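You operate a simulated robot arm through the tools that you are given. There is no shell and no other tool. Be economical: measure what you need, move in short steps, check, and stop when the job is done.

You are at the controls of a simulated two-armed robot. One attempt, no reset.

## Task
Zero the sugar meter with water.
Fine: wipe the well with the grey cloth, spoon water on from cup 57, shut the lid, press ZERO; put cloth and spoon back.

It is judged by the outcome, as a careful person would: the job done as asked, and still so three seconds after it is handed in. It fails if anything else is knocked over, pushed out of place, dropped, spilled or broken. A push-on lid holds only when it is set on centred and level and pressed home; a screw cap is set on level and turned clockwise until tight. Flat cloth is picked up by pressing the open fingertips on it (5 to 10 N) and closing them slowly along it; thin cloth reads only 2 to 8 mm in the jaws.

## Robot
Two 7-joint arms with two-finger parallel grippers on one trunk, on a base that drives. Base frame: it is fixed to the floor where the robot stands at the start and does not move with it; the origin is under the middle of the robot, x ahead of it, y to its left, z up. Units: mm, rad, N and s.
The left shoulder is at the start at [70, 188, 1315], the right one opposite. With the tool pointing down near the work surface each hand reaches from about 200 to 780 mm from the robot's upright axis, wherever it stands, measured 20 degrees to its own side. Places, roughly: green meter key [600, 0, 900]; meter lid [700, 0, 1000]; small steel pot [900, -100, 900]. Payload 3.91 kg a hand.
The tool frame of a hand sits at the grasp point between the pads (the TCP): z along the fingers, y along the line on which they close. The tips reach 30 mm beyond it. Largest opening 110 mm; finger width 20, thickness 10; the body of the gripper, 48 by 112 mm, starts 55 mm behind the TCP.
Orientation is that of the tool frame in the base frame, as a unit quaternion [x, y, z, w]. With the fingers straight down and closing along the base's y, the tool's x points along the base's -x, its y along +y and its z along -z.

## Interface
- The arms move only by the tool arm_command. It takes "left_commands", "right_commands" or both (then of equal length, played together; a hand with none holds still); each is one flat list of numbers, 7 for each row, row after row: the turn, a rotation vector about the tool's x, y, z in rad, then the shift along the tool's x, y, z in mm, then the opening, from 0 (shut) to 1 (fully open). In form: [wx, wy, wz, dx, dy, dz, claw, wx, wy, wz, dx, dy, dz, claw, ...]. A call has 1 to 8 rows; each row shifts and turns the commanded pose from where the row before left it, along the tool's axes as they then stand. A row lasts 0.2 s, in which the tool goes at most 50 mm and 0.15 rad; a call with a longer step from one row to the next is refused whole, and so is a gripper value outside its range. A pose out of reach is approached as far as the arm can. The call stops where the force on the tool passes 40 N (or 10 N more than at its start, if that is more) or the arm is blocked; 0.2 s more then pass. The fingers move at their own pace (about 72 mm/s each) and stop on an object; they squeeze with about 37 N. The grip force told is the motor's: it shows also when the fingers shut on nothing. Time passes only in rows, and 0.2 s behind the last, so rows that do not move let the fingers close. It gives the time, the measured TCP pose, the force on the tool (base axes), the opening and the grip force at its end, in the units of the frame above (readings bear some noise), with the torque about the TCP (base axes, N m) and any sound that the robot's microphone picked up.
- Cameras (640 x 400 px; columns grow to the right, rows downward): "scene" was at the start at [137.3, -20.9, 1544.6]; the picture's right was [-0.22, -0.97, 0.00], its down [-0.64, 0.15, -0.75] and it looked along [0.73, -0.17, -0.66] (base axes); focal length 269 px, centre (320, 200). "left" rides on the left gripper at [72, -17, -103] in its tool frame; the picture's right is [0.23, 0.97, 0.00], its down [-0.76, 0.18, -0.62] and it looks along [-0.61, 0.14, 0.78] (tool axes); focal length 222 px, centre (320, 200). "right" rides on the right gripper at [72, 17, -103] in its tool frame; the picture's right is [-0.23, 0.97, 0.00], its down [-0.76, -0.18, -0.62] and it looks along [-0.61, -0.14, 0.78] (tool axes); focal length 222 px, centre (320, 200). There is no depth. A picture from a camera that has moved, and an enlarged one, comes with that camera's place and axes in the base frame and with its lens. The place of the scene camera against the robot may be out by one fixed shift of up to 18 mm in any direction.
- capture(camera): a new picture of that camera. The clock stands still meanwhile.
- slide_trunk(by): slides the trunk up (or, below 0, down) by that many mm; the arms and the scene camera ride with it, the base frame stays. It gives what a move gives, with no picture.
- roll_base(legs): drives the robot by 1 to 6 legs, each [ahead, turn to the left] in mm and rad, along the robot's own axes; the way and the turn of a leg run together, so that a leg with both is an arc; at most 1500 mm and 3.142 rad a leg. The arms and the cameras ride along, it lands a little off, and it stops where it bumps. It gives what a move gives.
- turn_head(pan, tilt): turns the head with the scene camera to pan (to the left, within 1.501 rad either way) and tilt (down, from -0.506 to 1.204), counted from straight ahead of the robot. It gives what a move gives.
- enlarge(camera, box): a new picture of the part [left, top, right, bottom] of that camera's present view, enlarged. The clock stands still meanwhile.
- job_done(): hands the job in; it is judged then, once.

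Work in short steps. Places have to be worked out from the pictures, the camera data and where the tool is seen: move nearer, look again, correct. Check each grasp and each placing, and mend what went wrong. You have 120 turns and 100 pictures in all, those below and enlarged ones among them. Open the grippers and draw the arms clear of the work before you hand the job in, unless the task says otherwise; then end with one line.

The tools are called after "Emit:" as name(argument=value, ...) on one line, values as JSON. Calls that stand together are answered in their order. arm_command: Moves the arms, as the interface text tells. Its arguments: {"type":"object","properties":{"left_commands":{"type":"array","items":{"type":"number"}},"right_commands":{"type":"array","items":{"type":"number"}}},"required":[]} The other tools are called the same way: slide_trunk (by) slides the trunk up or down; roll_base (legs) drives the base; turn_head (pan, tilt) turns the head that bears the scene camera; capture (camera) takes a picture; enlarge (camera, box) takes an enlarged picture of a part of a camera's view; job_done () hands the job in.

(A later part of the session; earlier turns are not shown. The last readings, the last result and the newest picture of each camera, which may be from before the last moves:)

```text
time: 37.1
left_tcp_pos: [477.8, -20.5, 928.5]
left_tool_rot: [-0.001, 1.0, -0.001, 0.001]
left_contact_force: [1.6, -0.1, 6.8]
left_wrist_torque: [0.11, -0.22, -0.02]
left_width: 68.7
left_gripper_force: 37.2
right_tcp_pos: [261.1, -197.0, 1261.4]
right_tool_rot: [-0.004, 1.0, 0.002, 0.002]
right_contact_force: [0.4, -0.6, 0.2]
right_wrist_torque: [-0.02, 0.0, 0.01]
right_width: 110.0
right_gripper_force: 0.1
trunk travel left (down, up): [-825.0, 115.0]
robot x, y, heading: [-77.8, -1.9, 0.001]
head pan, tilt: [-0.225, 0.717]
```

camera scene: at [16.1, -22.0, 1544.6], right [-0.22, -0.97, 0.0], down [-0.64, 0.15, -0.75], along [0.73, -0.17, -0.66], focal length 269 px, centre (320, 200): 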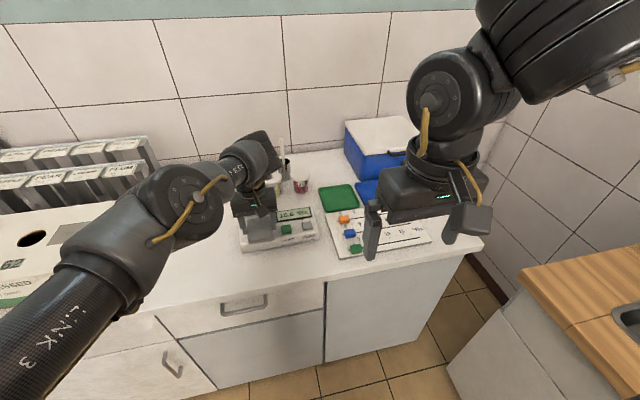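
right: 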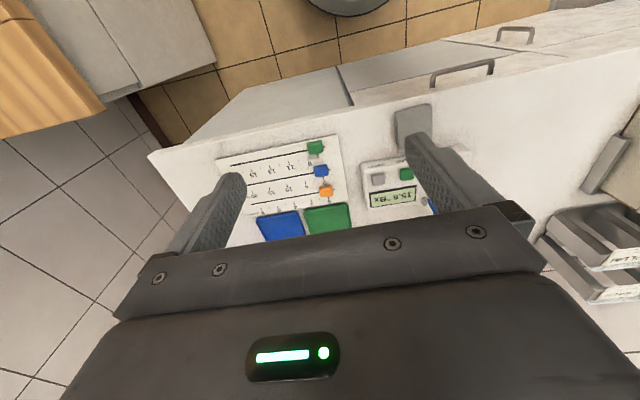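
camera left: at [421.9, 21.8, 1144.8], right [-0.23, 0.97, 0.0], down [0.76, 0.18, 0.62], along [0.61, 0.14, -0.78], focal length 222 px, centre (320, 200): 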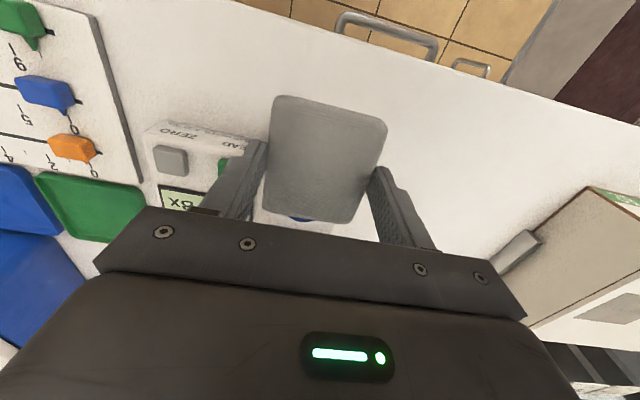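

The pad touches the table (6.8 N). Open, lift clear, and look.

Emit:
arm_command(left_commands=[0, 0, 0, 0, 0, 0, 0.7, 0, 0, 0, 0, 0, 0, 0.85, 0, 0, 0, 0, 0, 0, 0.85, 0, 0, 0, 0, 0, -20, 0.85, 0, 0, 0, 0, 0, -45, 0.85, 0, 0, 0, 0, 0, -45, 0.85, 0, 0, 0, 0, 45, 0, 0.85, 0, 0, 0, 0, 45, 0, 0.85])

Emit:
capture(camera="left")

```text
time: 38.9
left_tcp_pos: [475.5, 73.2, 1038.1]
left_tool_rot: [-0.002, 1.0, -0.002, -0.001]
left_contact_force: [-0.2, -0.3, -0.8]
left_wrist_torque: [-0.01, -0.03, 0.01]
left_width: 93.6
left_gripper_force: 0.1
right_tcp_pos: [260.5, -191.2, 1262.1]
right_tool_rot: [-0.005, 1.0, 0.0, 0.003]
right_contact_force: [-0.1, 0.5, 0.3]
right_wrist_torque: [-0.01, 0.0, -0.01]
right_width: 110.1
right_gripper_force: 0.0
trunk travel left (down, up): [-825.0, 115.0]
robot x, y, heading: [-71.6, 1.0, 0.0]
head pan, tilt: [-0.225, 0.717]
```

```text
73 pictures are left
camera left: at [403.7, 58.0, 1139.5], right [-0.23, 0.97, 0.0], down [0.76, 0.18, 0.62], along [0.61, 0.14, -0.78], focal length 222 px, centre (320, 200)
```

left: 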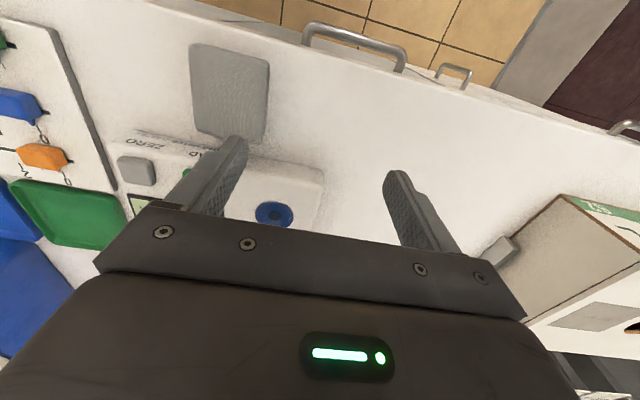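

Cloth is back flat. Next, the spoon with the right hand: I first retract the left hand up and back.

Emit:
arm_command(left_commands=[0, 0, 0, 21, 21, -35, 0.85, 0, 0, 0, 21, 21, -35, 0.85, 0, 0, 0, 21, 21, -35, 0.85, 0, 0, 0, 21, 21, -35, 0.85, 0, 0, 0, 21, 21, -35, 0.85, 0, 0, 0, 21, 21, -35, 0.85])

Emit:
roll_base(legs=[[250, 0]])

Emit:
capture(camera="scene")

```text
time: 40.3
left_tcp_pos: [431.0, 138.6, 1144.4]
left_tool_rot: [-0.002, 1.0, -0.001, -0.001]
left_contact_force: [0.7, -0.1, 0.4]
left_wrist_torque: [0.02, -0.02, 0.05]
left_width: 93.8
left_gripper_force: 0.1
left hand out of reach, approached as far as the arm can: row 2, 3, 4, 5, 6
right_tcp_pos: [259.7, -195.9, 1260.9]
right_tool_rot: [-0.005, 1.0, 0.002, 0.003]
right_contact_force: [-0.5, 0.1, 0.2]
right_wrist_torque: [-0.01, 0.01, -0.03]
right_width: 110.0
right_gripper_force: 0.1
trunk travel left (down, up): [-825.0, 115.0]
robot x, y, heading: [-69.6, 1.9, 0.004]
head pan, tilt: [-0.225, 0.717]
```

```text
time: 42.2
left_tcp_pos: [673.7, 139.1, 1140.4]
left_tool_rot: [-0.002, 1.0, -0.001, -0.003]
left_contact_force: [0.0, 0.0, -0.3]
left_wrist_torque: [-0.02, 0.08, -0.02]
left_width: 93.6
left_gripper_force: 0.0
right_tcp_pos: [504.0, -195.1, 1259.0]
right_tool_rot: [-0.005, 1.0, 0.001, 0.001]
right_contact_force: [0.6, 0.5, -0.1]
right_wrist_torque: [-0.02, 0.04, 0.02]
right_width: 109.8
right_gripper_force: 0.0
trunk travel left (down, up): [-825.0, 115.0]
robot x, y, heading: [159.2, 0.9, -0.005]
head pan, tilt: [-0.225, 0.717]
stopped in leg 1: the robot was blocked; the commanded pose is now the measured one
```

```text
72 pictures are left
camera scene: at [305.0, -20.5, 1543.9], right [-0.22, -0.98, 0.0], down [-0.64, 0.15, -0.75], along [0.73, -0.17, -0.66], focal length 269 px, centre (320, 200)
```

scene: 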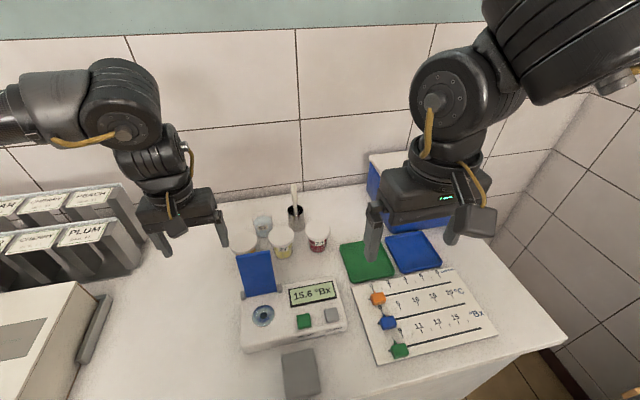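

The base met the counter at x≈160 — good enough reach. I back off 8 mm and study the pot, spoon and cup.

Emit:
roll_base(legs=[[-8, 0]])

Emit:
enlarge(camera="scene", box=[230, 170, 350, 270])

Emit:
capture(camera="left")

```text
time: 42.9
left_tcp_pos: [664.4, 139.5, 1143.6]
left_tool_rot: [-0.003, 1.0, -0.001, -0.003]
left_contact_force: [0.5, 1.0, 0.4]
left_wrist_torque: [-0.02, 0.05, 0.02]
left_width: 93.7
left_gripper_force: 0.1
right_tcp_pos: [493.3, -195.1, 1260.1]
right_tool_rot: [-0.005, 1.0, 0.001, 0.002]
right_contact_force: [0.2, 0.1, 0.2]
right_wrist_torque: [0.01, 0.04, 0.02]
right_width: 110.0
right_gripper_force: 0.0
trunk travel left (down, up): [-825.0, 115.0]
robot x, y, heading: [152.7, 0.7, 0.002]
head pan, tilt: [-0.225, 0.717]
```

```text
4.00 times, centred on (290, 220) of scene
camera zoom: at [294.7, -20.4, 1544.1], right [-0.22, -0.98, 0.0], down [-0.64, 0.15, -0.75], along [0.73, -0.17, -0.66], focal length 1077 px, centre (440, 120)
```

zoom: 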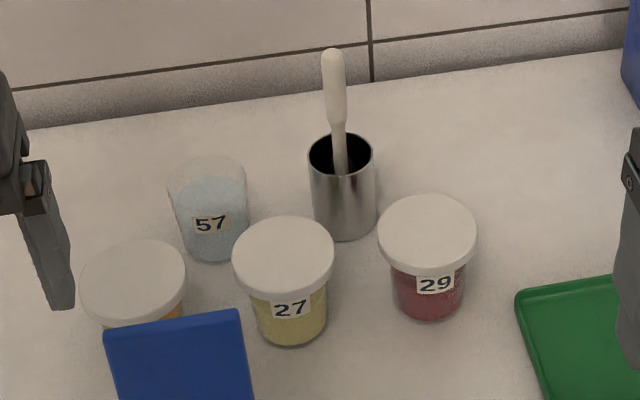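

```text
70 pictures are left
camera left: at [592.6, 123.8, 1245.2], right [-0.23, 0.97, 0.0], down [0.76, 0.18, 0.62], along [0.6, 0.14, -0.79], focal length 222 px, centre (320, 200)
```

left: 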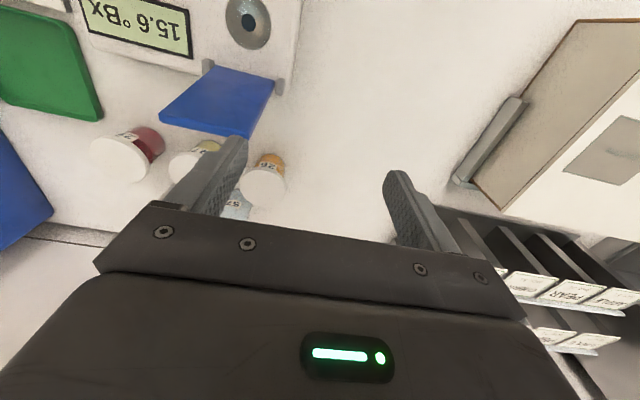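

Estimates: pot ~(900,-82) rim z≈970, spoon handle up to z≈1060; cup 57 ~(897,26), rim ≈970. I move the right hand toward the pot at a high level and shift the left hand away.

Emit:
arm_command(left_commands=[0, 0, 0, 0, 25, -20, 0.85, 0, 0, 0, 0, 25, -20, 0.85, 0, 0, 0, 0, 20, -20, 0.85, 0, 0, 0, 0, 20, -20, 0.85, 0, 0, 0, 0, 0, 0, 0.85, 0, 0, 0, 0, 0, 0, 0.85, 0, 0, 0, 0, 0, 0, 0.85, 0, 0, 0, 0, 0, 0, 0.85], right_commands=[0, 0, 0, -38, 13, 10, 1, 0, 0, 0, -38, 13, 10, 1, 0, 0, 0, -38, 13, 10, 1, 0, 0, 0, -38, 13, 10, 1, 0, 0, 0, -38, 13, 10, 1, 0, 0, 0, -38, 13, 10, 1, 0, 0, 0, -38, 13, 10, 1, 0, 0, 0, -38, 13, 10, 1])

Emit:
capture(camera="right")

Emit:
capture(camera="scene")

```text
time: 44.7
left_tcp_pos: [666.6, 228.4, 1223.4]
left_tool_rot: [-0.002, 1.0, 0.0, -0.002]
left_contact_force: [0.2, 0.2, -0.4]
left_wrist_torque: [0.01, 0.02, -0.01]
left_width: 93.5
left_gripper_force: 0.2
right_tcp_pos: [735.7, -41.2, 1179.3]
right_tool_rot: [-0.003, 1.0, 0.003, 0.002]
right_contact_force: [0.2, -1.0, -0.4]
right_wrist_torque: [0.0, -0.01, 0.01]
right_width: 110.1
right_gripper_force: 0.0
right hand out of reach, approached as far as the arm can: row 5, 6, 7, 8
trunk travel left (down, up): [-825.0, 115.0]
robot x, y, heading: [155.3, 0.1, -0.003]
head pan, tilt: [-0.225, 0.717]
```

```text
69 pictures are left
camera right: at [661.8, -26.7, 1282.7], right [0.22, 0.98, 0.01], down [0.76, -0.18, 0.63], along [0.61, -0.13, -0.78], focal length 222 px, centre (320, 200)
```

right: 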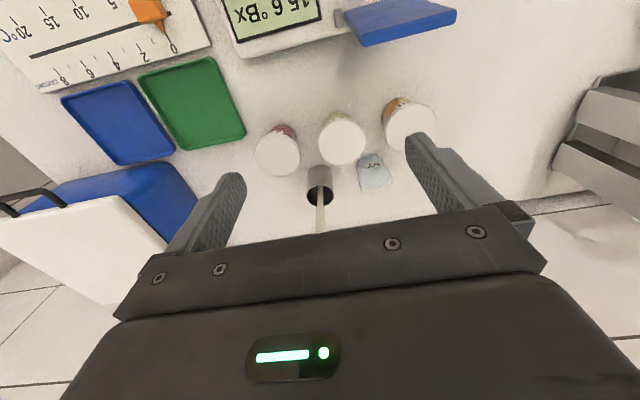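

```text
68 pictures are left
camera scene: at [294.7, -21.8, 1544.2], right [-0.22, -0.97, 0.0], down [-0.64, 0.15, -0.75], along [0.73, -0.17, -0.66], focal length 269 px, centre (320, 200)
```

scene: 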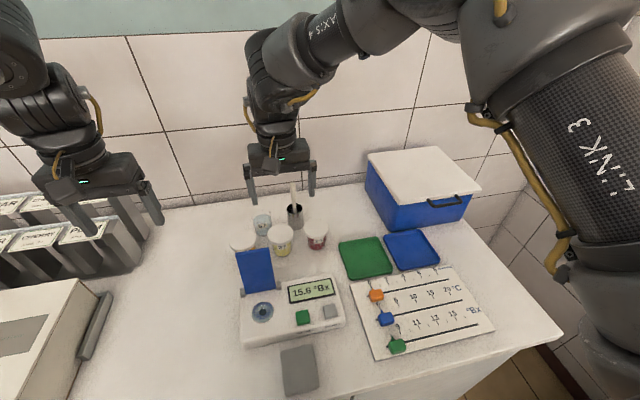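

Straight-down reach is short here because the wrist ends up above the shoulder. I raise the trunk and turn the base left so the right shoulder comes forward.

Emit:
slide_trunk(by=114)

Emit:
roll_base(legs=[[-20, 0], [0, 0.5]])

Emit:
turn_head(pan=-0.7, tilt=0.75)

Emit:
capture(camera="scene")

```text
time: 46.2
left_tcp_pos: [662.1, 230.7, 1339.6]
left_tool_rot: [-0.002, 1.0, -0.001, -0.001]
left_contact_force: [0.0, 0.4, -0.6]
left_wrist_torque: [0.01, 0.02, 0.01]
left_width: 93.2
left_gripper_force: 0.0
right_tcp_pos: [731.9, -39.7, 1293.9]
right_tool_rot: [-0.004, 1.0, 0.001, 0.003]
right_contact_force: [0.1, -0.5, -0.3]
right_wrist_torque: [-0.01, -0.01, -0.03]
right_width: 110.0
right_gripper_force: 0.0
trunk travel left (down, up): [-939.0, 1.0]
robot x, y, heading: [154.6, 0.4, 0.004]
head pan, tilt: [-0.225, 0.717]
```

```text
time: 48.4
left_tcp_pos: [471.7, 445.9, 1338.7]
left_tool_rot: [-0.251, 0.968, 0.0, -0.002]
left_contact_force: [0.2, 0.5, -0.2]
left_wrist_torque: [0.0, 0.03, 0.02]
left_width: 93.4
left_gripper_force: 0.1
right_tcp_pos: [662.3, 242.3, 1294.2]
right_tool_rot: [-0.252, 0.968, 0.003, 0.003]
right_contact_force: [0.1, -0.2, -0.1]
right_wrist_torque: [0.03, 0.03, 0.0]
right_width: 110.2
right_gripper_force: 0.2
trunk travel left (down, up): [-939.0, 1.0]
robot x, y, heading: [133.3, -2.4, 0.506]
head pan, tilt: [-0.225, 0.717]
```

```text
time: 49.3
left_tcp_pos: [468.3, 447.1, 1340.3]
left_tool_rot: [-0.25, 0.968, -0.002, 0.0]
left_contact_force: [-0.1, 0.0, 0.1]
left_wrist_torque: [0.02, 0.0, 0.0]
left_width: 93.4
left_gripper_force: 0.0
right_tcp_pos: [658.2, 244.0, 1295.5]
right_tool_rot: [-0.253, 0.967, 0.003, 0.003]
right_contact_force: [0.1, 0.0, -0.1]
right_wrist_torque: [-0.03, 0.02, -0.02]
right_width: 109.7
right_gripper_force: 0.1
trunk travel left (down, up): [-939.0, 1.0]
robot x, y, heading: [134.4, 0.3, 0.504]
head pan, tilt: [-0.7, 0.75]
```

```text
67 pictures are left
camera scene: at [262.1, 7.5, 1656.0], right [-0.19, -0.98, 0.0], down [-0.67, 0.13, -0.73], along [0.72, -0.14, -0.68], focal length 269 px, centre (320, 200)
```

scene: 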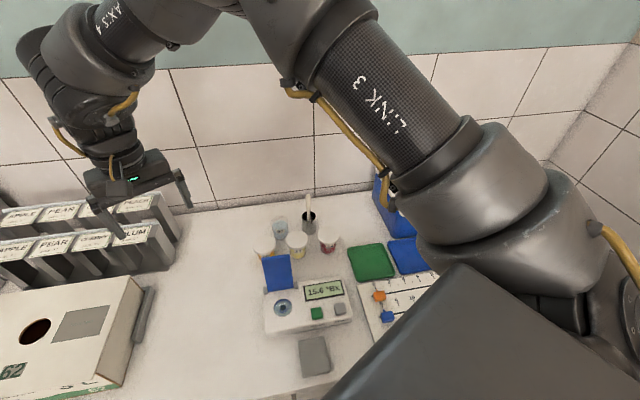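

Swing the right hand toward the pot (tool frame is yawed 0.5 rad).

Emit:
arm_command(right_commands=[0, 0, 0, -4, -47, 7, 0.5, 0, 0, 0, -4, -47, 7, 0.5, 0, 0, 0, -4, -47, 7, 0.5, 0, 0, 0, -4, -47, 7, 0.5, 0, 0, 0, -4, -47, 7, 0.5, 0, 0, 0, -4, -47, 7, 0.5, 0, 0, 0, -4, -47, 7, 0.5, 0, 0, 0, -4, -47, 7, 0.5])

Emit:
capture(camera="right")

```text
time: 51.1
left_tcp_pos: [469.8, 445.3, 1339.8]
left_tool_rot: [-0.25, 0.968, 0.0, -0.001]
left_contact_force: [-0.1, 0.1, -0.4]
left_wrist_torque: [0.03, 0.03, 0.02]
left_width: 93.5
left_gripper_force: 0.1
right_tcp_pos: [599.1, 16.8, 1228.6]
right_tool_rot: [-0.249, 0.968, 0.002, 0.004]
right_contact_force: [0.4, -0.1, 0.8]
right_wrist_torque: [-0.03, -0.01, -0.02]
right_width: 54.9
right_gripper_force: 0.0
right hand out of reach, approached as far as the arm can: row 1, 2, 3, 4, 5, 6, 7, 8
trunk travel left (down, up): [-939.0, 1.0]
robot x, y, heading: [132.2, 1.4, 0.502]
head pan, tilt: [-0.7, 0.75]
```

```text
66 pictures are left
camera right: at [526.8, -6.3, 1333.1], right [-0.27, 0.96, 0.0], down [0.75, 0.21, 0.63], along [0.61, 0.17, -0.78], focal length 222 px, centre (320, 200)
```

right: 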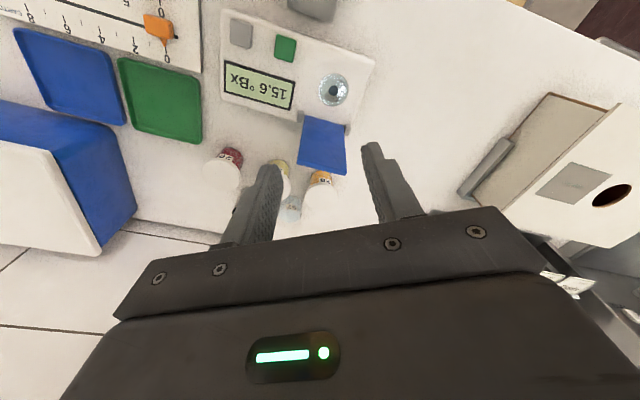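

Progress stalled; I try again slower toward (760,-40,1150), to see whether that is a true limit.

Emit:
arm_command(right_commands=[0, 0, 0, -14, -16, 10, 0.5, 0, 0, 0, -14, -16, 10, 0.5, 0, 0, 0, -14, -16, 10, 0.5, 0, 0, 0, -14, -16, 10, 0.5, 0, 0, 0, -14, -16, 10, 0.5, 0, 0, 0, -14, -16, 10, 0.5, 0, 0, 0, -14, -16, 10, 0.5, 0, 0, 0, -14, -16, 10, 0.5])

Emit:
capture(camera="scene")

```text
time: 52.9
left_tcp_pos: [469.1, 447.8, 1340.0]
left_tool_rot: [-0.25, 0.968, 0.0, 0.0]
left_contact_force: [-1.0, -0.4, -0.1]
left_wrist_torque: [-0.02, -0.01, -0.01]
left_width: 93.5
left_gripper_force: 0.1
right_tcp_pos: [598.4, 27.8, 1167.0]
right_tool_rot: [-0.249, 0.968, 0.001, 0.004]
right_contact_force: [0.1, -0.8, 0.6]
right_wrist_torque: [-0.01, -0.03, 0.06]
right_width: 55.2
right_gripper_force: 0.1
right hand out of reach, approached as far as the arm can: row 1, 2, 3, 4, 5, 6, 7, 8
trunk travel left (down, up): [-939.0, 1.0]
robot x, y, heading: [138.0, 2.0, 0.505]
head pan, tilt: [-0.7, 0.75]
```

```text
65 pictures are left
camera scene: at [263.9, 6.9, 1655.8], right [-0.19, -0.98, 0.0], down [-0.67, 0.13, -0.73], along [0.72, -0.14, -0.68], focal length 269 px, centre (320, 200)
```

scene: 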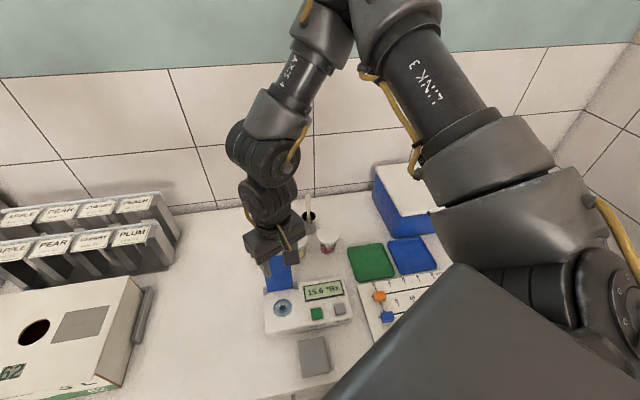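

I probe: pure sideways motion to the robot's right, to learn what limits the arm.

Emit:
arm_command(right_commands=[0, 0, 0, 0, -20, -10, 0.5, 0, 0, 0, 0, -20, -10, 0.5, 0, 0, 0, 0, -20, -10, 0.5, 0, 0, 0, 0, -20, -10, 0.5, 0, 0, 0, 0, -20, -10, 0.5])

```text
time: 54.1
left_tcp_pos: [468.2, 445.9, 1340.4]
left_tool_rot: [-0.251, 0.968, -0.001, 0.0]
left_contact_force: [-0.1, 0.0, -0.3]
left_wrist_torque: [0.0, -0.01, -0.01]
left_width: 93.8
left_gripper_force: 0.1
right_tcp_pos: [576.1, -34.1, 1222.2]
right_tool_rot: [-0.249, 0.968, 0.002, 0.005]
right_contact_force: [-0.5, -0.8, -0.4]
right_wrist_torque: [0.05, 0.0, 0.0]
right_width: 55.1
right_gripper_force: 0.1
right hand out of reach, approached as far as the arm can: row 1, 2, 3, 4, 5
trunk travel left (down, up): [-939.0, 1.0]
robot x, y, heading: [132.5, -0.7, 0.503]
head pan, tilt: [-0.7, 0.75]
```

Lateral motion forces a retreat, which looks like a wrist-yaw limit. I yaw the tool (about its z) with forward motion and see.

Emit:
arm_command(right_commands=[0, 0, 0.12, -20, 0, 0, 0.5, 0, 0, 0.12, -20, 0, 0, 0.5, 0, 0, 0.12, -20, 0, 0, 0.5, 0, 0, 0.12, -20, 0, 0, 0.5])

```text
time: 55.1
left_tcp_pos: [470.1, 446.9, 1339.8]
left_tool_rot: [-0.25, 0.968, -0.001, -0.001]
left_contact_force: [0.7, -0.6, -0.8]
left_wrist_torque: [0.01, 0.03, 0.01]
left_width: 93.2
left_gripper_force: 0.1
right_tcp_pos: [654.2, -6.6, 1221.3]
right_tool_rot: [-0.013, 1.0, 0.004, 0.0]
right_contact_force: [-0.1, 0.1, -0.7]
right_wrist_torque: [-0.02, 0.02, -0.03]
right_width: 55.0
right_gripper_force: 0.0
trunk travel left (down, up): [-939.0, 1.0]
robot x, y, heading: [137.3, -1.8, 0.512]
head pan, tilt: [-0.7, 0.75]
```

That freed it; the tool is now aligned with the base axes. Continue toward the pot.

Emit:
arm_command(right_commands=[0, 0, 0, -34, -11, 8, 0.5, 0, 0, 0, -34, -11, 8, 0.5, 0, 0, 0, -34, -11, 8, 0.5, 0, 0, 0, -34, -11, 8, 0.5, 0, 0, 0, -34, -11, 8, 0.5, 0, 0, 0, 0, 0, 0, 0.5])

Emit:
capture(camera="right")

```text
time: 56.5
left_tcp_pos: [468.2, 447.8, 1340.2]
left_tool_rot: [-0.251, 0.968, -0.001, -0.001]
left_contact_force: [0.1, -1.1, 0.9]
left_wrist_torque: [-0.01, 0.0, 0.01]
left_width: 93.4
left_gripper_force: 0.1
right_tcp_pos: [740.6, -12.0, 1186.3]
right_tool_rot: [-0.012, 1.0, 0.004, 0.004]
right_contact_force: [0.0, 1.3, 0.6]
right_wrist_torque: [0.0, 0.01, -0.06]
right_width: 55.2
right_gripper_force: 0.1
right hand out of reach, approached as far as the arm can: row 3, 4, 5
trunk travel left (down, up): [-939.0, 1.0]
robot x, y, heading: [131.1, -3.0, 0.506]
head pan, tilt: [-0.7, 0.75]
```

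```text
64 pictures are left
camera right: at [666.4, 1.7, 1289.8], right [0.2, 0.98, 0.01], down [0.76, -0.16, 0.63], along [0.62, -0.12, -0.78], focal length 222 px, centre (320, 200)
```

right: 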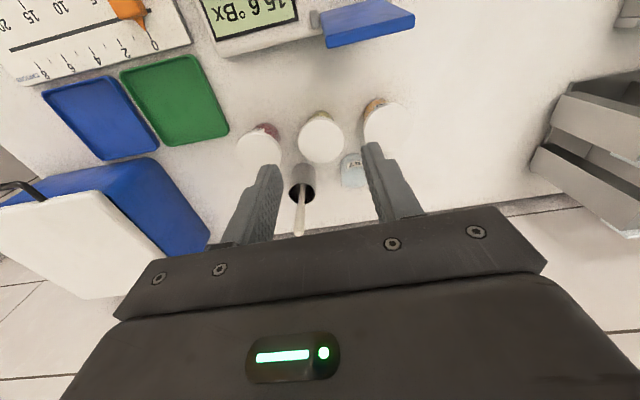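

Yaw further right while going forward.

Emit:
arm_command(right_commands=[0, 0, 0.12, -33, -5, 6, 0.5, 0, 0, 0.12, -33, -5, 6, 0.5, 0, 0, 0.12, -33, -5, 6, 0.5, 0, 0, 0.12, -33, -5, 6, 0.5, 0, 0, 0, 0, 0, 0, 0.5])

Emit:
capture(camera="right")

Emit:
capture(camera="scene")

```text
time: 57.7
left_tcp_pos: [469.5, 446.9, 1338.7]
left_tool_rot: [-0.25, 0.968, -0.002, -0.001]
left_contact_force: [0.5, 0.3, 0.3]
left_wrist_torque: [0.03, 0.02, 0.0]
left_width: 93.4
left_gripper_force: 0.1
right_tcp_pos: [867.4, -53.1, 1163.3]
right_tool_rot: [0.224, 0.975, 0.004, 0.001]
right_contact_force: [0.8, 0.1, 0.7]
right_wrist_torque: [0.01, 0.01, 0.01]
right_width: 55.0
right_gripper_force: 0.0
trunk travel left (down, up): [-939.0, 1.0]
robot x, y, heading: [134.7, 3.9, 0.507]
head pan, tilt: [-0.7, 0.75]
```

```text
63 pictures are left
camera right: at [809.2, -7.7, 1266.8], right [0.63, 0.78, 0.01], down [0.61, -0.5, 0.62], along [0.49, -0.39, -0.78], focal length 222 px, centre (320, 200)
```

right: 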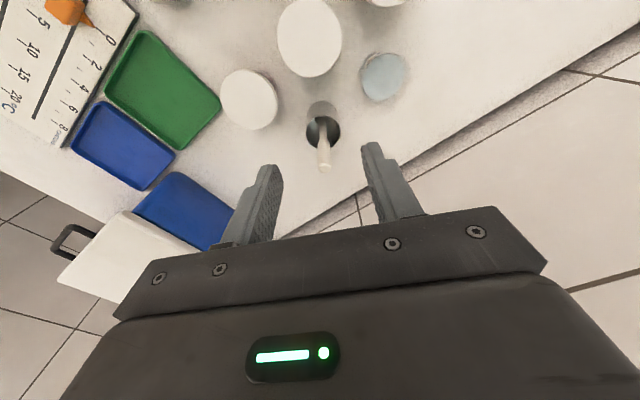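

```text
62 pictures are left
camera scene: at [263.8, 6.1, 1655.8], right [-0.19, -0.98, 0.0], down [-0.67, 0.13, -0.73], along [0.72, -0.14, -0.68], focal length 269 px, centre (320, 200)
```

scene: 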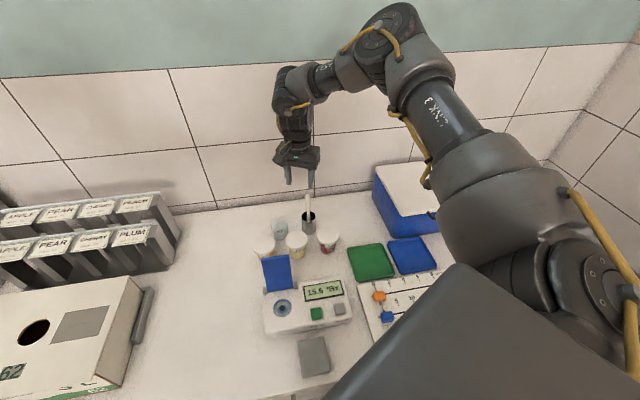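

Good reach now. Spoon handle top is about (909,-81,1060), pot rim centre (907,-80). I move over it and look before descending.

Emit:
arm_command(right_commands=[0, 0, 0, -24, -4, 0, 0.5, 0, 0, 0, -24, -4, 10, 0.5, 0, 0, 0, 0, 0, 20, 0.5, 0, 0, 0, 0, 0, 0, 0.5])

Emit:
capture(camera="right")

Emit:
enlarge(camera="scene", box=[240, 130, 368, 270])

```text
time: 58.7
left_tcp_pos: [468.2, 446.5, 1339.7]
left_tool_rot: [-0.251, 0.968, -0.001, 0.0]
left_contact_force: [-0.2, 0.0, -0.4]
left_wrist_torque: [0.0, 0.0, 0.01]
left_width: 93.5
left_gripper_force: 0.0
right_tcp_pos: [884.7, -66.7, 1129.2]
right_tool_rot: [0.223, 0.975, 0.004, 0.001]
right_contact_force: [0.4, -0.2, 0.5]
right_wrist_torque: [-0.01, -0.01, 0.02]
right_width: 54.9
right_gripper_force: 0.0
right hand out of reach, approached as far as the arm can: row 1, 2
trunk travel left (down, up): [-939.0, 1.0]
robot x, y, heading: [132.3, -0.9, 0.502]
head pan, tilt: [-0.7, 0.75]
```

```text
61 pictures are left
camera right: at [825.1, -21.6, 1232.5], right [0.63, 0.78, 0.01], down [0.61, -0.5, 0.62], along [0.49, -0.39, -0.78], focal length 222 px, centre (320, 200)
```

right: 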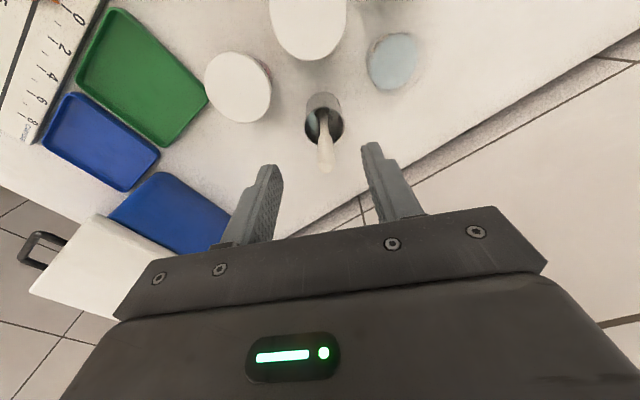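

```text
2.86 times, centred on (304, 200) of scene
camera zoom: at [263.3, 6.6, 1655.9], right [-0.19, -0.98, 0.0], down [-0.67, 0.13, -0.73], along [0.72, -0.14, -0.68], focal length 769 px, centre (366, 200)
```

zoom: 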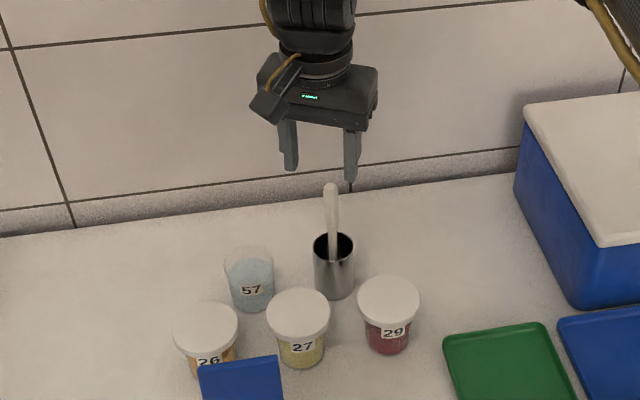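

Need ~22 mm more forward; add a bit more yaw and lower slightly.

Emit:
arm_command(right_commands=[0, 0, 0.1, -12, 0, 8, 0.5, 0, 0, 0.1, -12, 2, 8, 0.5, 0, 0, 0, 0, 0, 0, 0.5])

Emit:
capture(camera="right")

Emit:
enlarge(camera="scene", box=[260, 130, 348, 240])

```text
time: 59.5
left_tcp_pos: [467.8, 446.7, 1340.8]
left_tool_rot: [-0.251, 0.968, -0.001, 0.0]
left_contact_force: [-0.3, -0.4, -0.4]
left_wrist_torque: [0.02, -0.02, 0.01]
left_width: 93.2
left_gripper_force: 0.0
right_tcp_pos: [905.4, -76.5, 1113.3]
right_tool_rot: [0.32, 0.947, 0.004, 0.001]
right_contact_force: [-1.0, -0.2, -0.2]
right_wrist_torque: [0.02, -0.01, 0.01]
right_width: 55.0
right_gripper_force: 0.0
trunk travel left (down, up): [-939.0, 1.0]
robot x, y, heading: [133.5, 0.6, 0.504]
head pan, tilt: [-0.7, 0.75]
```

```text
59 pictures are left
camera right: at [857.7, -21.0, 1217.2], right [0.77, 0.64, 0.01], down [0.49, -0.61, 0.62], along [0.4, -0.47, -0.78], focal length 222 px, centre (320, 200)
```

right: 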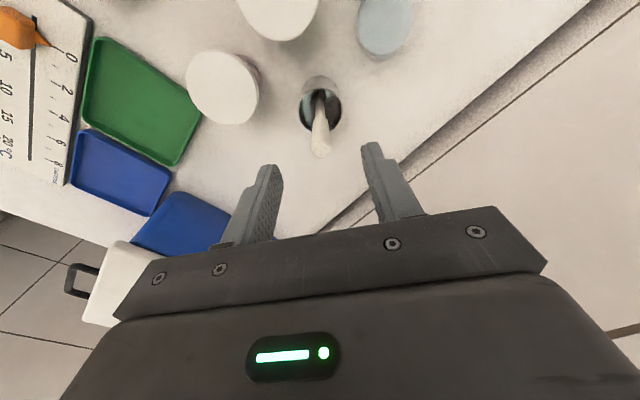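

```text
3.64 times, centred on (304, 185) of scene
camera zoom: at [262.8, 6.2, 1655.9], right [-0.19, -0.98, 0.0], down [-0.67, 0.13, -0.73], along [0.72, -0.14, -0.68], focal length 979 px, centre (378, 254)
```

zoom: 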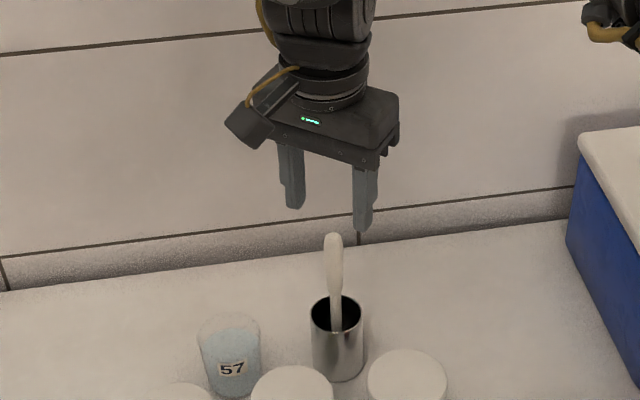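

Triangulation puts the handle top at (906,-78,1060), directly beneath the TCP and centred. Descend to z≈1042 and close.

Emit:
arm_command(right_commands=[0, 0, 0, -1, -1, 24, 0.5, 0, 0, 0, 0, 0, 24, 0.5, 0, 0, 0, 0, 0, 23, 0.5, 0, 0, 0, 0, 0, 0, 0.5])

Emit:
capture(camera="right")

```text
time: 60.5
left_tcp_pos: [468.6, 445.9, 1338.2]
left_tool_rot: [-0.25, 0.968, 0.0, -0.001]
left_contact_force: [-0.2, 0.2, 0.0]
left_wrist_torque: [0.01, 0.0, 0.01]
left_width: 93.5
left_gripper_force: 0.1
right_tcp_pos: [903.8, -77.0, 1044.0]
right_tool_rot: [0.319, 0.948, 0.004, 0.001]
right_contact_force: [-0.2, -0.2, -0.6]
right_wrist_torque: [0.01, -0.01, 0.02]
right_width: 55.1
right_gripper_force: 0.1
trunk travel left (down, up): [-939.0, 1.0]
robot x, y, heading: [133.8, -4.2, 0.507]
head pan, tilt: [-0.7, 0.75]
```

```text
57 pictures are left
camera right: at [857.2, -21.1, 1147.5], right [0.77, 0.64, 0.01], down [0.5, -0.61, 0.62], along [0.4, -0.47, -0.78], focal length 222 px, centre (320, 200)
```

right: 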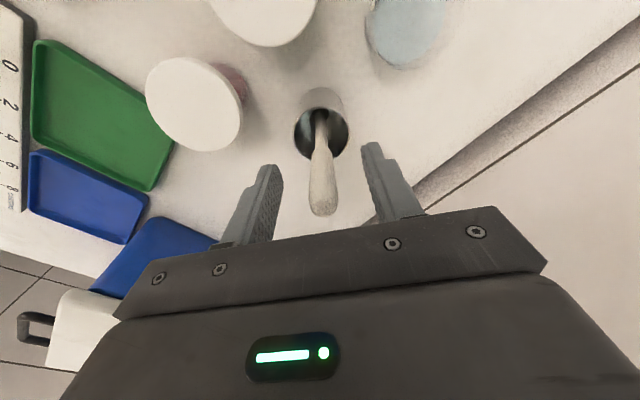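

The handle sits between the fingers. Close.

Emit:
arm_command(right_commands=[0, 0, 0, 0, 0, 0, 0.35, 0, 0, 0, 0, 0, 0, 0.2, 0, 0, 0, 0, 0, 0, 0.1, 0, 0, 0, 0, 0, 0, 0, 0, 0, 0, 0, 0, 0, 0, 0, 0, 0, 0, 0, 0, 0])

Emit:
capture(camera="right")

```text
time: 61.9
left_tcp_pos: [468.2, 447.1, 1339.6]
left_tool_rot: [-0.249, 0.968, -0.001, -0.001]
left_contact_force: [-0.7, 0.0, -0.4]
left_wrist_torque: [0.01, -0.01, 0.01]
left_width: 93.5
left_gripper_force: 0.1
right_tcp_pos: [905.4, -76.8, 1042.3]
right_tool_rot: [0.319, 0.948, 0.005, 0.001]
right_contact_force: [0.4, 0.1, -0.5]
right_wrist_torque: [-0.01, -0.01, 0.03]
right_width: 15.5
right_gripper_force: 37.1
trunk travel left (down, up): [-939.0, 1.0]
robot x, y, heading: [131.8, -2.3, 0.502]
head pan, tilt: [-0.7, 0.75]
```

```text
56 pictures are left
camera right: at [857.2, -21.1, 1147.6], right [0.77, 0.64, 0.01], down [0.5, -0.61, 0.62], along [0.4, -0.47, -0.78], focal length 222 px, centre (320, 200)
```

right: 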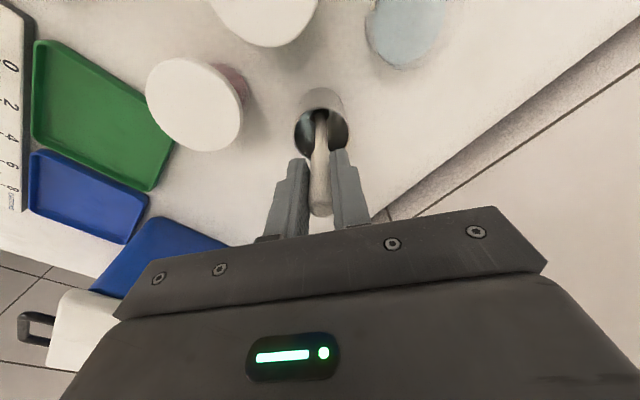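

Gripped at 15.5 mm. Lift straight up about 85 mm.

Emit:
arm_command(right_commands=[0, 0, 0, 0, 0, -15, 0, 0, 0, 0, 0, 0, -20, 0, 0, 0, 0, 0, 0, -20, 0, 0, 0, 0, 0, 0, -20, 0, 0, 0, 0, 0, 0, -10, 0, 0, 0, 0, 0, 0, 0, 0])

Emit:
capture(camera="right")

Emit:
enlarge(camera="scene", box=[260, 130, 348, 240])

```text
time: 63.3
left_tcp_pos: [469.1, 446.5, 1340.0]
left_tool_rot: [-0.25, 0.968, -0.002, -0.001]
left_contact_force: [-0.8, -0.1, 0.6]
left_wrist_torque: [0.01, 0.03, -0.02]
left_width: 93.4
left_gripper_force: 0.0
right_tcp_pos: [904.4, -77.9, 1127.1]
right_tool_rot: [0.32, 0.947, 0.004, 0.001]
right_contact_force: [-0.5, -0.5, -0.7]
right_wrist_torque: [-0.04, 0.03, 0.04]
right_width: 15.6
right_gripper_force: 36.6
trunk travel left (down, up): [-939.0, 1.0]
robot x, y, heading: [133.2, -1.5, 0.503]
head pan, tilt: [-0.7, 0.75]
```

```text
55 pictures are left
camera right: at [857.5, -22.2, 1231.7], right [0.77, 0.64, 0.01], down [0.5, -0.61, 0.62], along [0.4, -0.47, -0.78], focal length 222 px, centre (320, 200)
```

right: 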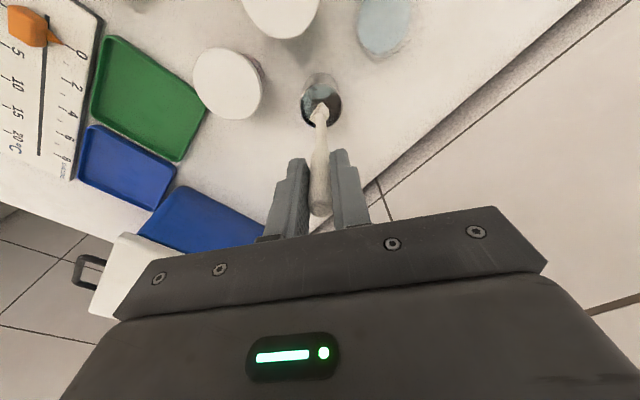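

```text
3.64 times, centred on (304, 185) of scene
camera zoom: at [263.7, 6.3, 1655.8], right [-0.19, -0.98, 0.0], down [-0.67, 0.13, -0.73], along [0.72, -0.14, -0.68], focal length 979 px, centre (378, 254)
```

zoom: 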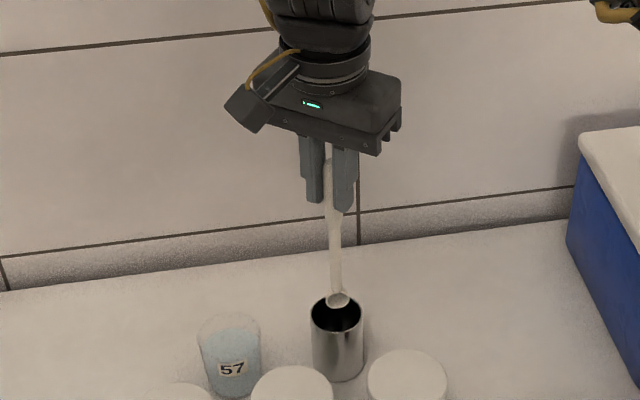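

Emit:
enlarge(camera="scene", box=[294, 180, 326, 220])

Emit:
enlarge(camera="right", box=[280, 60, 360, 120])

```text
10.00 times, centred on (310, 200) of scene
camera zoom: at [263.7, 6.3, 1655.8], right [-0.19, -0.98, 0.0], down [-0.67, 0.13, -0.73], along [0.72, -0.14, -0.68], focal length 2692 px, centre (420, 200)
```

zoom: 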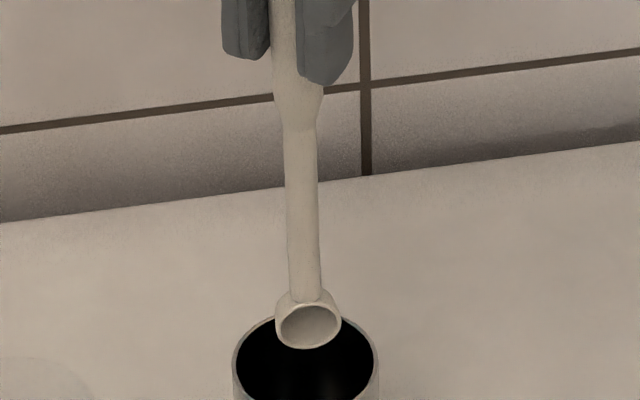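

```text
6.67 times, centred on (320, 90) of right
camera zoom: at [857.5, -22.2, 1231.7], right [0.77, 0.64, 0.01], down [0.5, -0.61, 0.62], along [0.4, -0.47, -0.78], focal length 1481 px, centre (320, 933)
```

zoom: 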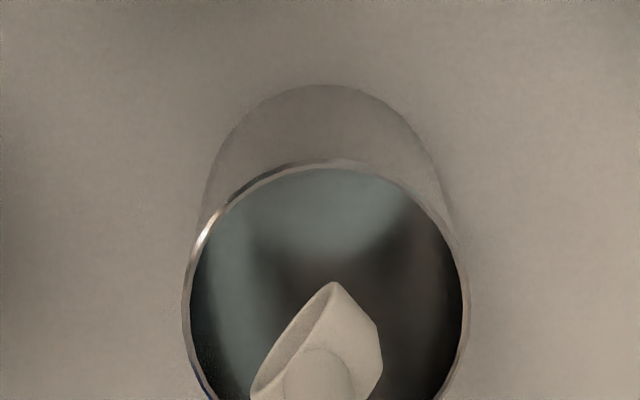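

The scoop is a little cup whose mouth now faces -x (toward the robot) with the handle upright. To carry water with the hand on the robot's side, the mouth must face away/left, so I turn the wrist clockwise (about tool z) in free air above the pot.

Emit:
arm_command(right_commands=[0, 0, 0, 0, 0, -12, 0, 0, 0, 0.14, 0, 0, 0, 0, 0, 0, 0.14, 0, 0, 0, 0, 0, 0, 0.14, 0, 0, 0, 0, 0, 0, 0.14, 0, 0, 0, 0, 0, 0, 0.14, 0, 0, 0, 0, 0, 0, 0.14, 0, 0, 0, 0, 0, 0, 0.14, 0, 0, 0, 0])

```text
time: 65.1
left_tcp_pos: [469.0, 447.1, 1339.0]
left_tool_rot: [-0.251, 0.968, -0.001, 0.0]
left_contact_force: [0.0, 0.2, -0.2]
left_wrist_torque: [-0.02, 0.01, -0.01]
left_width: 93.4
left_gripper_force: 0.1
right_tcp_pos: [903.6, -77.7, 1138.8]
right_tool_rot: [0.729, 0.685, 0.003, -0.001]
right_contact_force: [-0.1, -0.7, 0.3]
right_wrist_torque: [-0.02, 0.01, 0.0]
right_width: 15.1
right_gripper_force: 36.7
trunk travel left (down, up): [-939.0, 1.0]
robot x, y, heading: [132.5, -1.6, 0.501]
head pan, tilt: [-0.7, 0.75]
```

The yaw works freely. Continue by another 1.1 rad.

Emit:
arm_command(right_commands=[0, 0, 0.14, 0, 0, 0, 0, 0, 0, 0.14, 0, 0, 0, 0, 0, 0, 0.14, 0, 0, 0, 0, 0, 0, 0.14, 0, 0, 0, 0, 0, 0, 0.14, 0, 0, 0, 0, 0, 0, 0.14, 0, 0, 0, 0, 0, 0, 0.14, 0, 0, 0, 0, 0, 0, 0.14, 0, 0, 0, 0])

Emit:
enlarge(camera="scene", box=[270, 140, 350, 240])

Emit:
capture(camera="right")

```text
time: 66.9
left_tcp_pos: [469.0, 446.4, 1340.2]
left_tool_rot: [-0.25, 0.968, -0.002, -0.001]
left_contact_force: [0.1, 0.3, -0.5]
left_wrist_torque: [-0.03, -0.01, -0.02]
left_width: 93.2
left_gripper_force: 0.1
right_tcp_pos: [905.0, -77.5, 1140.1]
right_tool_rot: [0.981, 0.194, 0.003, -0.003]
right_contact_force: [-0.3, 0.0, -0.4]
right_wrist_torque: [0.03, 0.0, 0.02]
right_width: 15.6
right_gripper_force: 37.0
trunk travel left (down, up): [-939.0, 1.0]
robot x, y, heading: [133.7, 2.1, 0.502]
head pan, tilt: [-0.7, 0.75]
```

```text
4.00 times, centred on (310, 190) of scene
camera zoom: at [263.5, 6.2, 1655.9], right [-0.19, -0.98, 0.0], down [-0.67, 0.13, -0.73], along [0.72, -0.14, -0.68], focal length 1077 px, centre (360, 240)
```

zoom: 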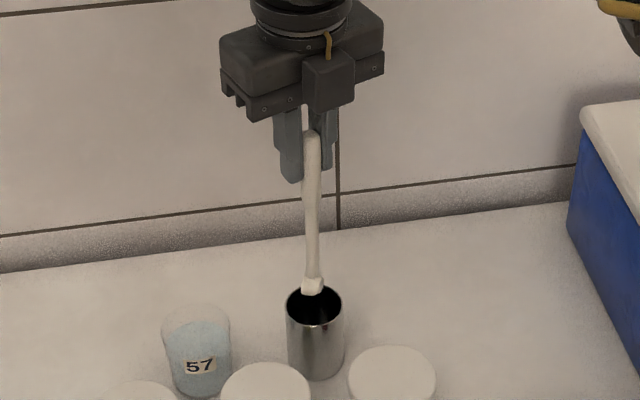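

```text
50 pictures are left
camera right: at [977.9, -67.8, 1243.7], right [0.16, -0.99, -0.01], down [-0.78, -0.13, 0.62], along [-0.61, -0.09, -0.79], focal length 222 px, centre (320, 200)
```

right: 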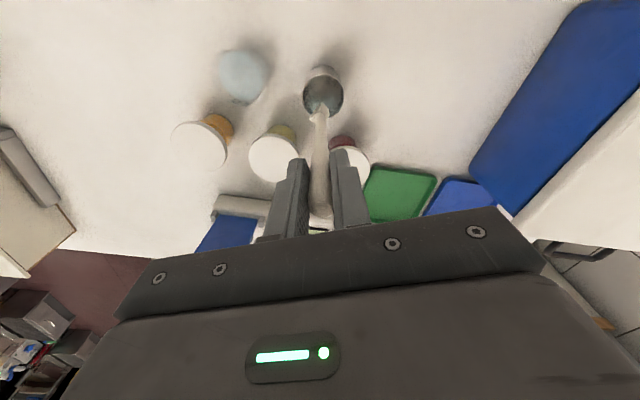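

The mouth now faces about (0.5,0.87) — away to the left-rear — so the hand can tilt back toward the right-front. I tilt the spoon 0.42 rad, then move it over cup 57.

Emit:
arm_command(right_commands=[0.0854, 0.1106, 0, 0, 0, 0, 0, 0.0854, 0.1106, 0, 0, 0, 0, 0, 0.0854, 0.1106, 0, 0, 0, 0, 0, 0, 0, 0, -4, -20, 11, 0, 0, 0, 0, -4, -20, 11, 0, 0, 0, 0, -5, -21, 11, 0, 0, 0, 0, 0, 0, 0, 0])

Emit:
capture(camera="right")

Emit:
enlarge(camera="scene", box=[250, 140, 346, 250])

```text
time: 68.5
left_tcp_pos: [468.9, 446.7, 1338.6]
left_tool_rot: [-0.25, 0.968, -0.001, -0.001]
left_contact_force: [0.2, 0.4, -0.1]
left_wrist_torque: [-0.01, 0.0, 0.01]
left_width: 93.7
left_gripper_force: 0.0
right_tcp_pos: [873.8, -17.1, 1120.2]
right_tool_rot: [0.959, 0.19, 0.14, -0.16]
right_contact_force: [0.0, 0.5, 0.1]
right_wrist_torque: [0.0, 0.0, -0.03]
right_width: 15.1
right_gripper_force: 37.1
trunk travel left (down, up): [-939.0, 1.0]
robot x, y, heading: [134.6, -1.5, 0.506]
head pan, tilt: [-0.7, 0.75]
```

```text
49 pictures are left
camera right: at [923.2, -46.7, 1234.5], right [0.2, -0.93, -0.32], down [-0.88, -0.31, 0.36], along [-0.44, 0.21, -0.88], focal length 222 px, centre (320, 200)
```

right: 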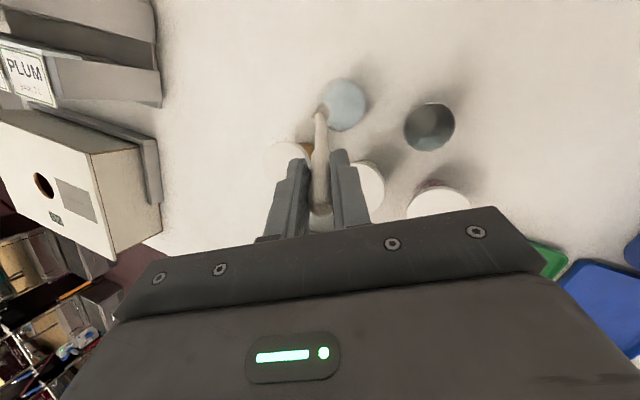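

```text
3.64 times, centred on (298, 195) of scene
camera zoom: at [263.3, 6.2, 1655.9], right [-0.19, -0.98, 0.0], down [-0.67, 0.13, -0.73], along [0.72, -0.14, -0.68], focal length 979 px, centre (400, 218)
```

zoom: 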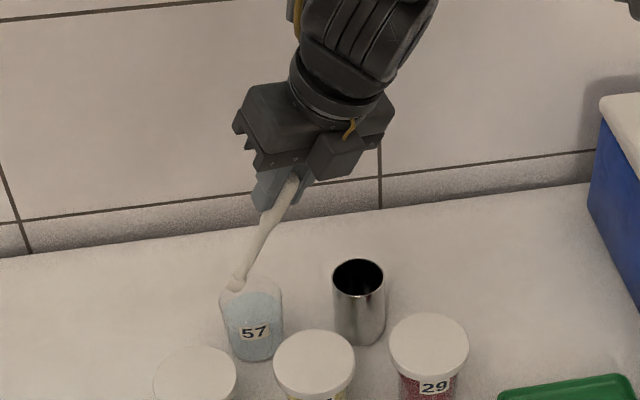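

Refining from the several views: rims are nearer z≈957, table ≈885, cup 57 centre ≈(909,20), and the bowl is ~144 mm along the tool axis, now ≈(905,34,989). I shift a little and lower to just above the rim, and check.

Emit:
arm_command(right_commands=[0, 0, 0, 0, 7, 8, 0, 0, 0, 0, 0, 7, 8, 0, 0, 0, 0, 0, 0, 0, 0])

Emit:
enlarge(camera="right", box=[260, 50, 420, 150])

Emit:
enlarge(camera="scene", box=[264, 190, 328, 250])

```text
time: 69.3
left_tcp_pos: [468.4, 446.7, 1340.4]
left_tool_rot: [-0.251, 0.968, -0.001, 0.0]
left_contact_force: [0.3, -0.4, 0.0]
left_wrist_torque: [0.0, -0.02, 0.01]
left_width: 93.6
left_gripper_force: 0.0
right_tcp_pos: [881.8, -23.3, 1103.0]
right_tool_rot: [0.959, 0.19, 0.14, -0.16]
right_contact_force: [-0.5, 0.8, -0.4]
right_wrist_torque: [0.02, -0.01, 0.03]
right_width: 15.3
right_gripper_force: 37.5
trunk travel left (down, up): [-939.0, 1.0]
robot x, y, heading: [131.4, 3.0, 0.5]
head pan, tilt: [-0.7, 0.75]
```

```text
4.00 times, centred on (340, 100) of right
camera zoom: at [932.4, -52.2, 1217.2], right [0.2, -0.93, -0.32], down [-0.88, -0.31, 0.36], along [-0.44, 0.21, -0.88], focal length 888 px, centre (240, 600)
```

zoom: 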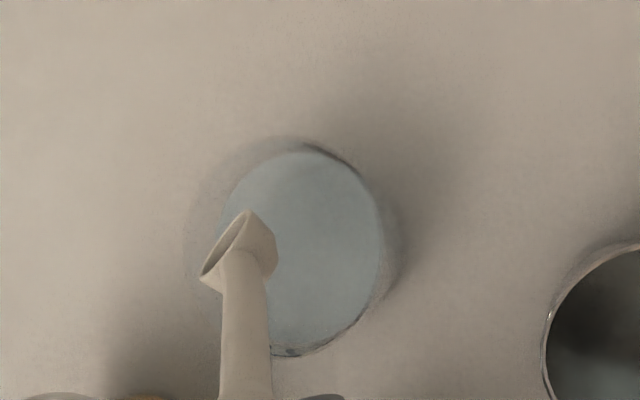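

```text
6.67 times, centred on (296, 220) of scene
camera zoom: at [263.2, 6.2, 1655.9], right [-0.19, -0.98, 0.0], down [-0.67, 0.13, -0.73], along [0.72, -0.14, -0.68], focal length 1795 px, centre (480, 67)
```

zoom: 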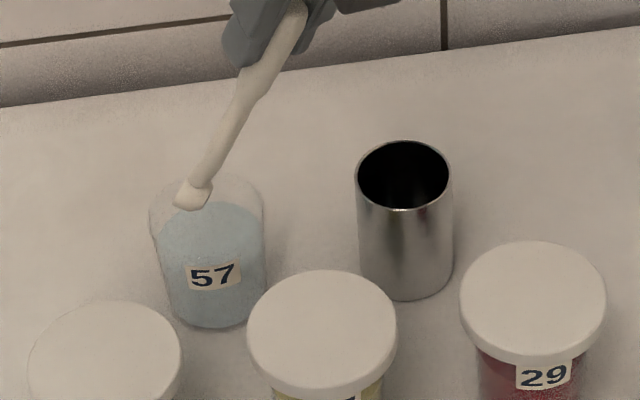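

Bowl is inside the rim: bowl ≈(911,28,971), cup centre ≈(911,19), water ≈938. Lower the bowl 46 mm into the water, then tilt two steps pivoting about the bowl.

Emit:
arm_command(right_commands=[0, 0, 0, -5, 3.8, 14, 0, 0, 0, 0, -5, 3.8, 14, 0, 0, 0, 0, -5, 3.8, 14, 0, 0, 0, 0, 0, 0, 0, 0])

Emit:
enlarge(camera="right", box=[260, 50, 420, 150])

Emit:
enlarge(camera="scene", box=[264, 190, 328, 250])

```text
time: 70.3
left_tcp_pos: [469.0, 447.4, 1339.7]
left_tool_rot: [-0.251, 0.968, -0.001, -0.001]
left_contact_force: [-0.4, 0.1, -0.4]
left_wrist_torque: [0.01, 0.03, 0.03]
left_width: 93.6
left_gripper_force: 0.1
right_tcp_pos: [883.2, -21.5, 1056.7]
right_tool_rot: [0.958, 0.189, 0.141, -0.161]
right_contact_force: [0.6, -0.5, -0.9]
right_wrist_torque: [0.01, 0.0, 0.01]
right_width: 15.4
right_gripper_force: 37.0
trunk travel left (down, up): [-939.0, 1.0]
robot x, y, heading: [136.6, -0.1, 0.51]
head pan, tilt: [-0.7, 0.75]
```

```text
4.00 times, centred on (340, 100) of right
camera zoom: at [934.0, -51.6, 1170.0], right [0.2, -0.93, -0.32], down [-0.88, -0.31, 0.36], along [-0.44, 0.21, -0.88], focal length 888 px, centre (240, 600)
```

zoom: 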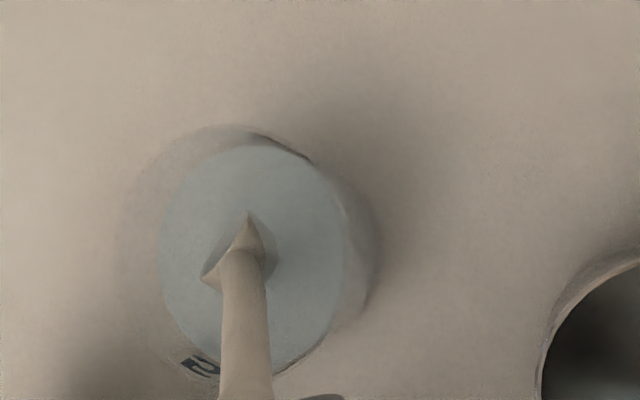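

```text
6.67 times, centred on (296, 220) of scene
camera zoom: at [263.4, 6.2, 1655.9], right [-0.19, -0.98, 0.0], down [-0.67, 0.13, -0.73], along [0.72, -0.14, -0.68], focal length 1795 px, centre (480, 67)
```

zoom: 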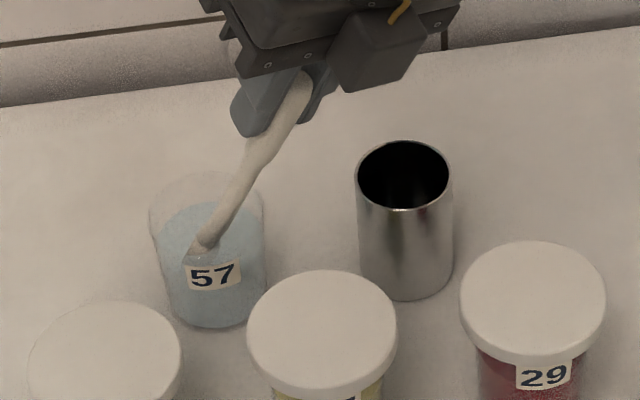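

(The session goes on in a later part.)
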